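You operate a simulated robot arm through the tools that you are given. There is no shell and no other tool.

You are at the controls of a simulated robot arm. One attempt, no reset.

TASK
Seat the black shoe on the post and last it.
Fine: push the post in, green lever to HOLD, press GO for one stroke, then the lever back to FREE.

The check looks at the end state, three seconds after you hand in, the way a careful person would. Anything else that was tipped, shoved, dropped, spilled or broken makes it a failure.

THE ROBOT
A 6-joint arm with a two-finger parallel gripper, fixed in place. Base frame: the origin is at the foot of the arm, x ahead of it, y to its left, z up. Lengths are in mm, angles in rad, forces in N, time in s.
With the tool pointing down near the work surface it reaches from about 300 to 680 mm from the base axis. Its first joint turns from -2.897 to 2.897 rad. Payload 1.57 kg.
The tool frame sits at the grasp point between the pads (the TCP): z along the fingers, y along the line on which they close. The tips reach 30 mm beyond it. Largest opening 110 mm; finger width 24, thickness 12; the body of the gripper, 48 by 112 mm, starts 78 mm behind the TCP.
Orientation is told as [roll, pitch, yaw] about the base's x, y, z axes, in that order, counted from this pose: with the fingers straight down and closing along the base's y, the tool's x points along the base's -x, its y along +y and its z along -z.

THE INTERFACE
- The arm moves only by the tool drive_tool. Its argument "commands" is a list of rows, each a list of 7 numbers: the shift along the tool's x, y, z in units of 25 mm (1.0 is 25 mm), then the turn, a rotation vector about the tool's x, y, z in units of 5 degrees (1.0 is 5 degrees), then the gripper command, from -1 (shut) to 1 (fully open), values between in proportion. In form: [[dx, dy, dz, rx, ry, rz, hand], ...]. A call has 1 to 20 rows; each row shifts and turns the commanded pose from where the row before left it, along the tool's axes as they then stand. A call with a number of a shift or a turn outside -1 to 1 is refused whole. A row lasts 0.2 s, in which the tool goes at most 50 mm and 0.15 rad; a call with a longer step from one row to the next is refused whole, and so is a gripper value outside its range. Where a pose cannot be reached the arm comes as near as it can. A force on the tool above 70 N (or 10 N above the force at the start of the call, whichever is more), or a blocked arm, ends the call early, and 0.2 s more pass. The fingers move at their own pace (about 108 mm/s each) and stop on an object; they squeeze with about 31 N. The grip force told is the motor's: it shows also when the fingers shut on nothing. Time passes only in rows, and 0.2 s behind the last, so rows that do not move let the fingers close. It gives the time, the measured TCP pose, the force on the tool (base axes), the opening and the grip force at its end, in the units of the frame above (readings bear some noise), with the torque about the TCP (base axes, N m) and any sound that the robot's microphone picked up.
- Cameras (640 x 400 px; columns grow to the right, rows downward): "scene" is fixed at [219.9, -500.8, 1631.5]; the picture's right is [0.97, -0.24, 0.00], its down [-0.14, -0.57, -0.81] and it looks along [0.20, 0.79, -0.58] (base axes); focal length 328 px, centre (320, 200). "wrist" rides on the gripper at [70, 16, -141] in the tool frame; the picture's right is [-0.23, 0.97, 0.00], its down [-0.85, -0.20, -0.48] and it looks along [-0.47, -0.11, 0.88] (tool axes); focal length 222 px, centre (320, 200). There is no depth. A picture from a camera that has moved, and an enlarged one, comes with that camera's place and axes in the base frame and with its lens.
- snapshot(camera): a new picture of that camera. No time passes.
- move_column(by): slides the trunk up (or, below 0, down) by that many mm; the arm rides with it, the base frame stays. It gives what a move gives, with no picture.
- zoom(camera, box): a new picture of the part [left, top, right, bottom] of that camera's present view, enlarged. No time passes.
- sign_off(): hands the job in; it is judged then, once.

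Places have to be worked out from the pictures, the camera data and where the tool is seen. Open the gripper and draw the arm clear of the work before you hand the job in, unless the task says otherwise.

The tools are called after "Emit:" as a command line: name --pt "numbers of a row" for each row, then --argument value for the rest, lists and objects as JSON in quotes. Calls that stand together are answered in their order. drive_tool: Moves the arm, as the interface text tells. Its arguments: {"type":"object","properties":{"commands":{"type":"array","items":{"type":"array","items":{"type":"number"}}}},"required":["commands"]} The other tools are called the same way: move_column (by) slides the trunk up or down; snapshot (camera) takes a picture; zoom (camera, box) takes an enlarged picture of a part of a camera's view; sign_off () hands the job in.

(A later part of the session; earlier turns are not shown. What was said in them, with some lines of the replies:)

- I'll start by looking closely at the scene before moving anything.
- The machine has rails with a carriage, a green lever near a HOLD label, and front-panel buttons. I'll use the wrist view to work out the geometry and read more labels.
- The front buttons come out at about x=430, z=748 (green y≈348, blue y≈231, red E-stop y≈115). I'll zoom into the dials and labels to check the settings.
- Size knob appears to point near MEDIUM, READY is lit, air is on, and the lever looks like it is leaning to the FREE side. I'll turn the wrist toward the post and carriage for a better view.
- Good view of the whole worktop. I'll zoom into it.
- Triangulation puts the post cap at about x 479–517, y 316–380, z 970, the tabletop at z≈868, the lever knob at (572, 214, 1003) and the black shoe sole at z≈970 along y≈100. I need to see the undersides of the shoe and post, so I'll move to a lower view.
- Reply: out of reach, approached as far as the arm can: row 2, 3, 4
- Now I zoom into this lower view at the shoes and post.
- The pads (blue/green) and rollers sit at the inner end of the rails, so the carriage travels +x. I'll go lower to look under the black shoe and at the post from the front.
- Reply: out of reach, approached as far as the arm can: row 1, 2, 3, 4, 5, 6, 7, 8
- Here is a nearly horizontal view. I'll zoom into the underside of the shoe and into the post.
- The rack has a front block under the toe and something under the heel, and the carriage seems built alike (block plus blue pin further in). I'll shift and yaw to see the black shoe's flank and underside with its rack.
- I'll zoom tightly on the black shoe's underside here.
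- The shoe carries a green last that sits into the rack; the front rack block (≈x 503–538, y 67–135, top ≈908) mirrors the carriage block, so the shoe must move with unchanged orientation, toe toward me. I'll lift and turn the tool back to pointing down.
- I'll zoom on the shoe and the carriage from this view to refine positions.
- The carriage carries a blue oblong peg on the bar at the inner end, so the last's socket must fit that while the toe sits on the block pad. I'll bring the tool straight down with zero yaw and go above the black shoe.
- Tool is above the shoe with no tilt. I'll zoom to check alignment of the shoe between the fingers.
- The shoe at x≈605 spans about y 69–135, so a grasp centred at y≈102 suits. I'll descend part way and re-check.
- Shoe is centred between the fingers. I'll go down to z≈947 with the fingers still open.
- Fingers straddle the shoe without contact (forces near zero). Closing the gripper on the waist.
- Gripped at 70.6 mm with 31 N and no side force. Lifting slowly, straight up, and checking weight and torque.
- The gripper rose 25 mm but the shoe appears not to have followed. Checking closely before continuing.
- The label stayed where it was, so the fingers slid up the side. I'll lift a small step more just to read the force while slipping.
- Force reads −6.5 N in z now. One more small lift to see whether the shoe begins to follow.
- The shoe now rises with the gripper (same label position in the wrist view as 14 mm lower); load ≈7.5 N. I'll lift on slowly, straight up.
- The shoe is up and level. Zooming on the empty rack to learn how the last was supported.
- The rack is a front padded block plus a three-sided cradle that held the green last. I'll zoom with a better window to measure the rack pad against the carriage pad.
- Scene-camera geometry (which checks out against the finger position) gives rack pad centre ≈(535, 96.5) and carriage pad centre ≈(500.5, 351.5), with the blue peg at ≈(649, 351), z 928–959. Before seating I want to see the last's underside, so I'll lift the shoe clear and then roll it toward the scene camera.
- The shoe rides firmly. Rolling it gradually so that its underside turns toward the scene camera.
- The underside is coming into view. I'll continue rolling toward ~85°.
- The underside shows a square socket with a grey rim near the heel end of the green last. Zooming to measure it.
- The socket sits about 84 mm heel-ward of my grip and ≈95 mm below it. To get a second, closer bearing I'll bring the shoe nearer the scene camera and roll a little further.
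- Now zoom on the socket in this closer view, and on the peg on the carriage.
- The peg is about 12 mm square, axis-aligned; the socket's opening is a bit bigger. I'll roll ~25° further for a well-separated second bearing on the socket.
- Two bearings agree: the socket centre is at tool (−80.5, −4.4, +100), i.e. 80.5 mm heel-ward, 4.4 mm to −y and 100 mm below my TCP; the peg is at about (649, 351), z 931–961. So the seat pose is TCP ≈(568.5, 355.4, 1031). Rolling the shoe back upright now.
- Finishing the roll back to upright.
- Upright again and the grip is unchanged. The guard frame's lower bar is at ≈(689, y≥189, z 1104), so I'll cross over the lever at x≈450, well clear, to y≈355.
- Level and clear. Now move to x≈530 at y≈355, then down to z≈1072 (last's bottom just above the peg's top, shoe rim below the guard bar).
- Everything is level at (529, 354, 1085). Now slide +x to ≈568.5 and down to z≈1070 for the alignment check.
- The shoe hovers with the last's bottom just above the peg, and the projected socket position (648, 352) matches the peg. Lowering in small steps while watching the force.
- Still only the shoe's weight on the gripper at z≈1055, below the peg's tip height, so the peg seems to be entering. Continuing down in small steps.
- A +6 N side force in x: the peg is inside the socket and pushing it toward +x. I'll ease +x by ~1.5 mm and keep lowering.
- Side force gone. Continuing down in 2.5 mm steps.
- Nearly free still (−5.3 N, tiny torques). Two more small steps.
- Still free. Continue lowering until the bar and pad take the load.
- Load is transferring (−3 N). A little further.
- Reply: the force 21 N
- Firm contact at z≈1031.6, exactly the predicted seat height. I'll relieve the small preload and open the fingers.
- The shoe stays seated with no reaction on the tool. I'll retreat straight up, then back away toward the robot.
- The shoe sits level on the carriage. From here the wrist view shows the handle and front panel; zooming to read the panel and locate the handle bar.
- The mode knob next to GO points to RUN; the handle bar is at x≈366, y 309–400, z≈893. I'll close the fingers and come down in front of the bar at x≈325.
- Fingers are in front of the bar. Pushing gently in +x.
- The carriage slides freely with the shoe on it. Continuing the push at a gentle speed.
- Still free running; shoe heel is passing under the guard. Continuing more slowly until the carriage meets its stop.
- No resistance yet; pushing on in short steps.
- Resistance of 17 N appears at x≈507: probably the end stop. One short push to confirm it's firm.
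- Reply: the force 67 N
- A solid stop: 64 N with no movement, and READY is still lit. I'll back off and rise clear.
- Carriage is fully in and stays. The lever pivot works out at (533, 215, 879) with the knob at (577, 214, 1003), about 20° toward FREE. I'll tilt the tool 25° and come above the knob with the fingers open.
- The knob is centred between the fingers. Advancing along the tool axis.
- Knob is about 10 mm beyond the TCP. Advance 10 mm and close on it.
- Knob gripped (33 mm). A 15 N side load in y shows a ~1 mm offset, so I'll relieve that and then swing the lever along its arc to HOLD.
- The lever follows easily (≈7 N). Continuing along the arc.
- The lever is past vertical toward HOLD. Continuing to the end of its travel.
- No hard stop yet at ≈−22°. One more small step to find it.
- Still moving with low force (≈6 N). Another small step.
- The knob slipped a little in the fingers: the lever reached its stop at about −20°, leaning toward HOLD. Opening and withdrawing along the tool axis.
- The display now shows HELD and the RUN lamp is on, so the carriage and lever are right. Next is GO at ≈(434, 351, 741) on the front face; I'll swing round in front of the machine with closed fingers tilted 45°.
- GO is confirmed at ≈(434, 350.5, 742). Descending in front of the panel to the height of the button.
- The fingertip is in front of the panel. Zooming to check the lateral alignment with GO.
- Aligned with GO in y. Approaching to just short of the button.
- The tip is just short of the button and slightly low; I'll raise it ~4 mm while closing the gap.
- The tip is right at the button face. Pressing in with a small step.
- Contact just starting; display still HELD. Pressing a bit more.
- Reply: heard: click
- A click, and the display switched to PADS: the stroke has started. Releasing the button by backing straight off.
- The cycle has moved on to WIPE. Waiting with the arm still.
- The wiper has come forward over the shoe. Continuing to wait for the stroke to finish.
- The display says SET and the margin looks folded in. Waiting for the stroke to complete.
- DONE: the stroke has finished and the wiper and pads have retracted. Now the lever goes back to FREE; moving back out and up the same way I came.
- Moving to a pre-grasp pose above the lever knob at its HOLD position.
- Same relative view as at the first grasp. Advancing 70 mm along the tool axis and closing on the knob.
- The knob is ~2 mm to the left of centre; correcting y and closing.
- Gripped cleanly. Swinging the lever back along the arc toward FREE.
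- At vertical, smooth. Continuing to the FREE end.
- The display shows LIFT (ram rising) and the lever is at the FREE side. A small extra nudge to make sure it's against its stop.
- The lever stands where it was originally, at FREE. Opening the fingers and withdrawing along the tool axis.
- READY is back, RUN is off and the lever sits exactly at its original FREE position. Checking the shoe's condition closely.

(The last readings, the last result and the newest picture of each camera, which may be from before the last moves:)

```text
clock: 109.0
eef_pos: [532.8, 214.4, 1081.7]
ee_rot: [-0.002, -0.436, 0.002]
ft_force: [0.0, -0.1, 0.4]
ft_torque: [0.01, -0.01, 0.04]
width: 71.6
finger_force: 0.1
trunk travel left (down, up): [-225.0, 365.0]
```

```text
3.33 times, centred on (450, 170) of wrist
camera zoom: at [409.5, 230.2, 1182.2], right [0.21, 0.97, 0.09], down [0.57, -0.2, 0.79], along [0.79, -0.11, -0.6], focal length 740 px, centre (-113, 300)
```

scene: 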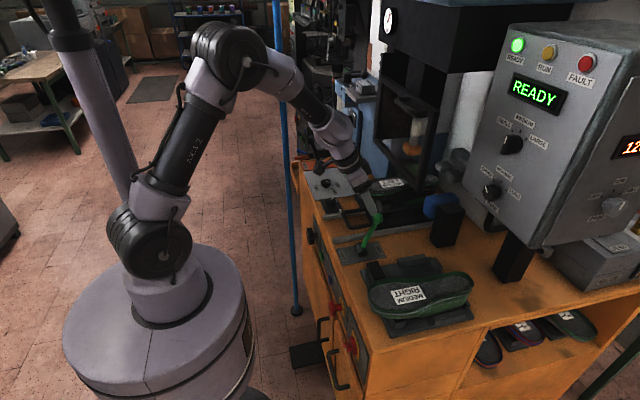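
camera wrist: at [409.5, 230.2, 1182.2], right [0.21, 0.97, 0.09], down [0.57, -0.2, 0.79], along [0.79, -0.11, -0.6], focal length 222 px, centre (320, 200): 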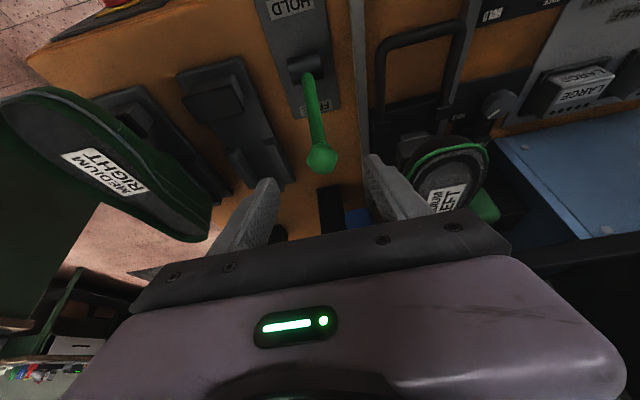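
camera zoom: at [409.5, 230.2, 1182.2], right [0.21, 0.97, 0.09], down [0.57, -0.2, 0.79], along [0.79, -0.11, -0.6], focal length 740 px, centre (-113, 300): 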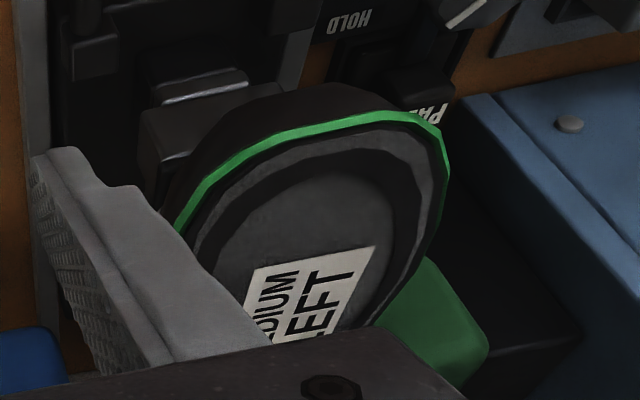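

The margin is folded in all round, shoe still seated, READY lit, no fault. Opening fully and drawing the arm well clear.

Emit:
drive_tool --pt "0.4 0.1 -0.9 0 0 0 0.3" --pt "0.67 0.2 -0.93 0 0 0 1" --pt "0.67 0.2 -0.93 0 0 0 1" --pt "0.67 0.2 -0.93 0 0 0 1" --pt "0.67 0.2 -0.93 0 0 0 1" --pt "0.67 0.2 -0.93 0 0 0 1" --pt "0.67 0.2 -0.93 0 0 0 1" --pt "0.67 0.2 -0.93 0 0 0 1" --pt "0.67 0.2 -0.93 0 0 0 1" --pt "0.67 0.2 -0.93 0 0 0 1" --pt "0 0 0 0 1 0 1" --pt "0 0 0 0 1 0 1" --pt "0 0 0 0 1 0 1" --pt "0 0 0 0 1 0 1" --pt "0 0 0 0 1 0 1"

Emit:
snapshot --camera "scene"

Emit:
zoom --camera "scene" --box '[290, 120, 480, 330]'

Emit:
snapshot --camera "wrist"

```text
clock: 112.2
eef_pos: [290.7, 263.8, 1218.7]
ee_rot: [-0.007, 0.01, 0.002]
ft_force: [0.5, -0.1, 0.1]
ft_torque: [-0.03, -0.02, -0.01]
width: 110.1
finger_force: 0.0
trunk travel left (down, up): [-225.0, 365.0]
```

```text
taken
```

scene: 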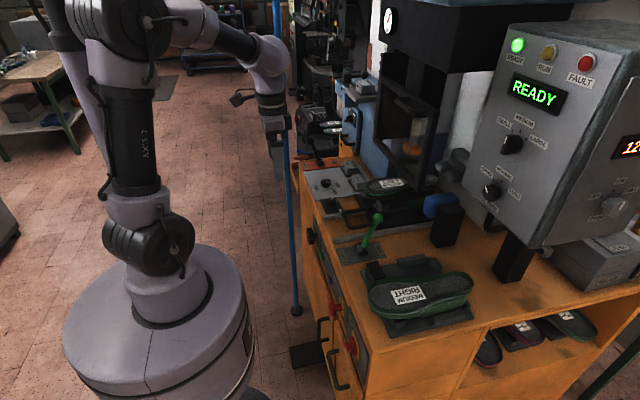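

```text
1.90 times, centred on (385, 225) of scene
camera zoom: at [219.9, -500.8, 1631.5], right [0.97, -0.24, 0.0], down [-0.14, -0.57, -0.81], along [0.2, 0.79, -0.58], focal length 625 px, centre (196, 152)
```

zoom: 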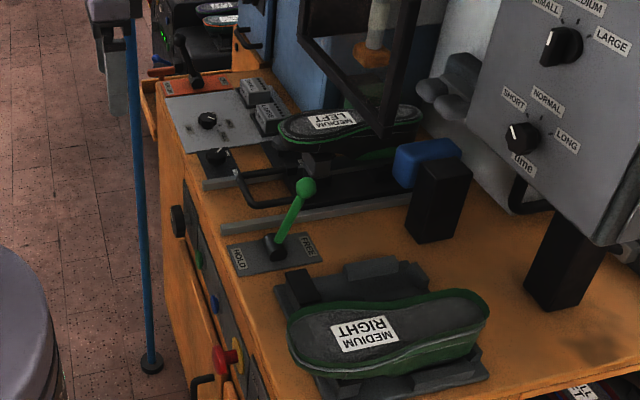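

```text
taken
camera wrist: at [220.7, 279.5, 1361.9], right [0.23, 0.97, -0.01], down [0.86, -0.2, 0.47], along [0.46, -0.11, -0.88], focal length 222 px, centre (320, 200)
```

wrist: 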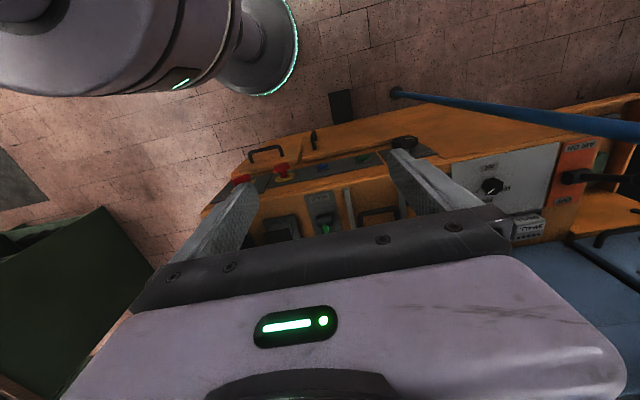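

Final state: the black MEDIUM LEFT shoe is lasted and seated on the pushed-in post, and the lever is at FREE. The panel shows READY with no fault, nothing else was disturbed, and the arm is clear with the gripper open. Handing in.

Emit:
sign_off

```text
The job is handed in.
```

The black MEDIUM LEFT shoe is seated on the post and lasted, and I've handed the job in. I don't have the check's result.

- **Seating:** the last's socket went down over the blue peg. The toe rests on the pad, and the shoe sat level once released.
- **Post:** pushed in until it hit a firm stop.
- **Stroke:** I moved the lever to HOLD and pressed GO once. The display ran through PADS, WIPE, SET and DONE, and the shoe's margin now looks folded in all round.
- **End state:** the lever is back at FREE and the panel shows READY with no fault. The gripper is open and the arm is clear of the work.

I left every dial and knob as I found it. Nothing else on the bench looked moved in the last pictures. On the first lift the fingers slipped about 25 mm up the side of the shoe before it came off the rack. I saw no mark from it.
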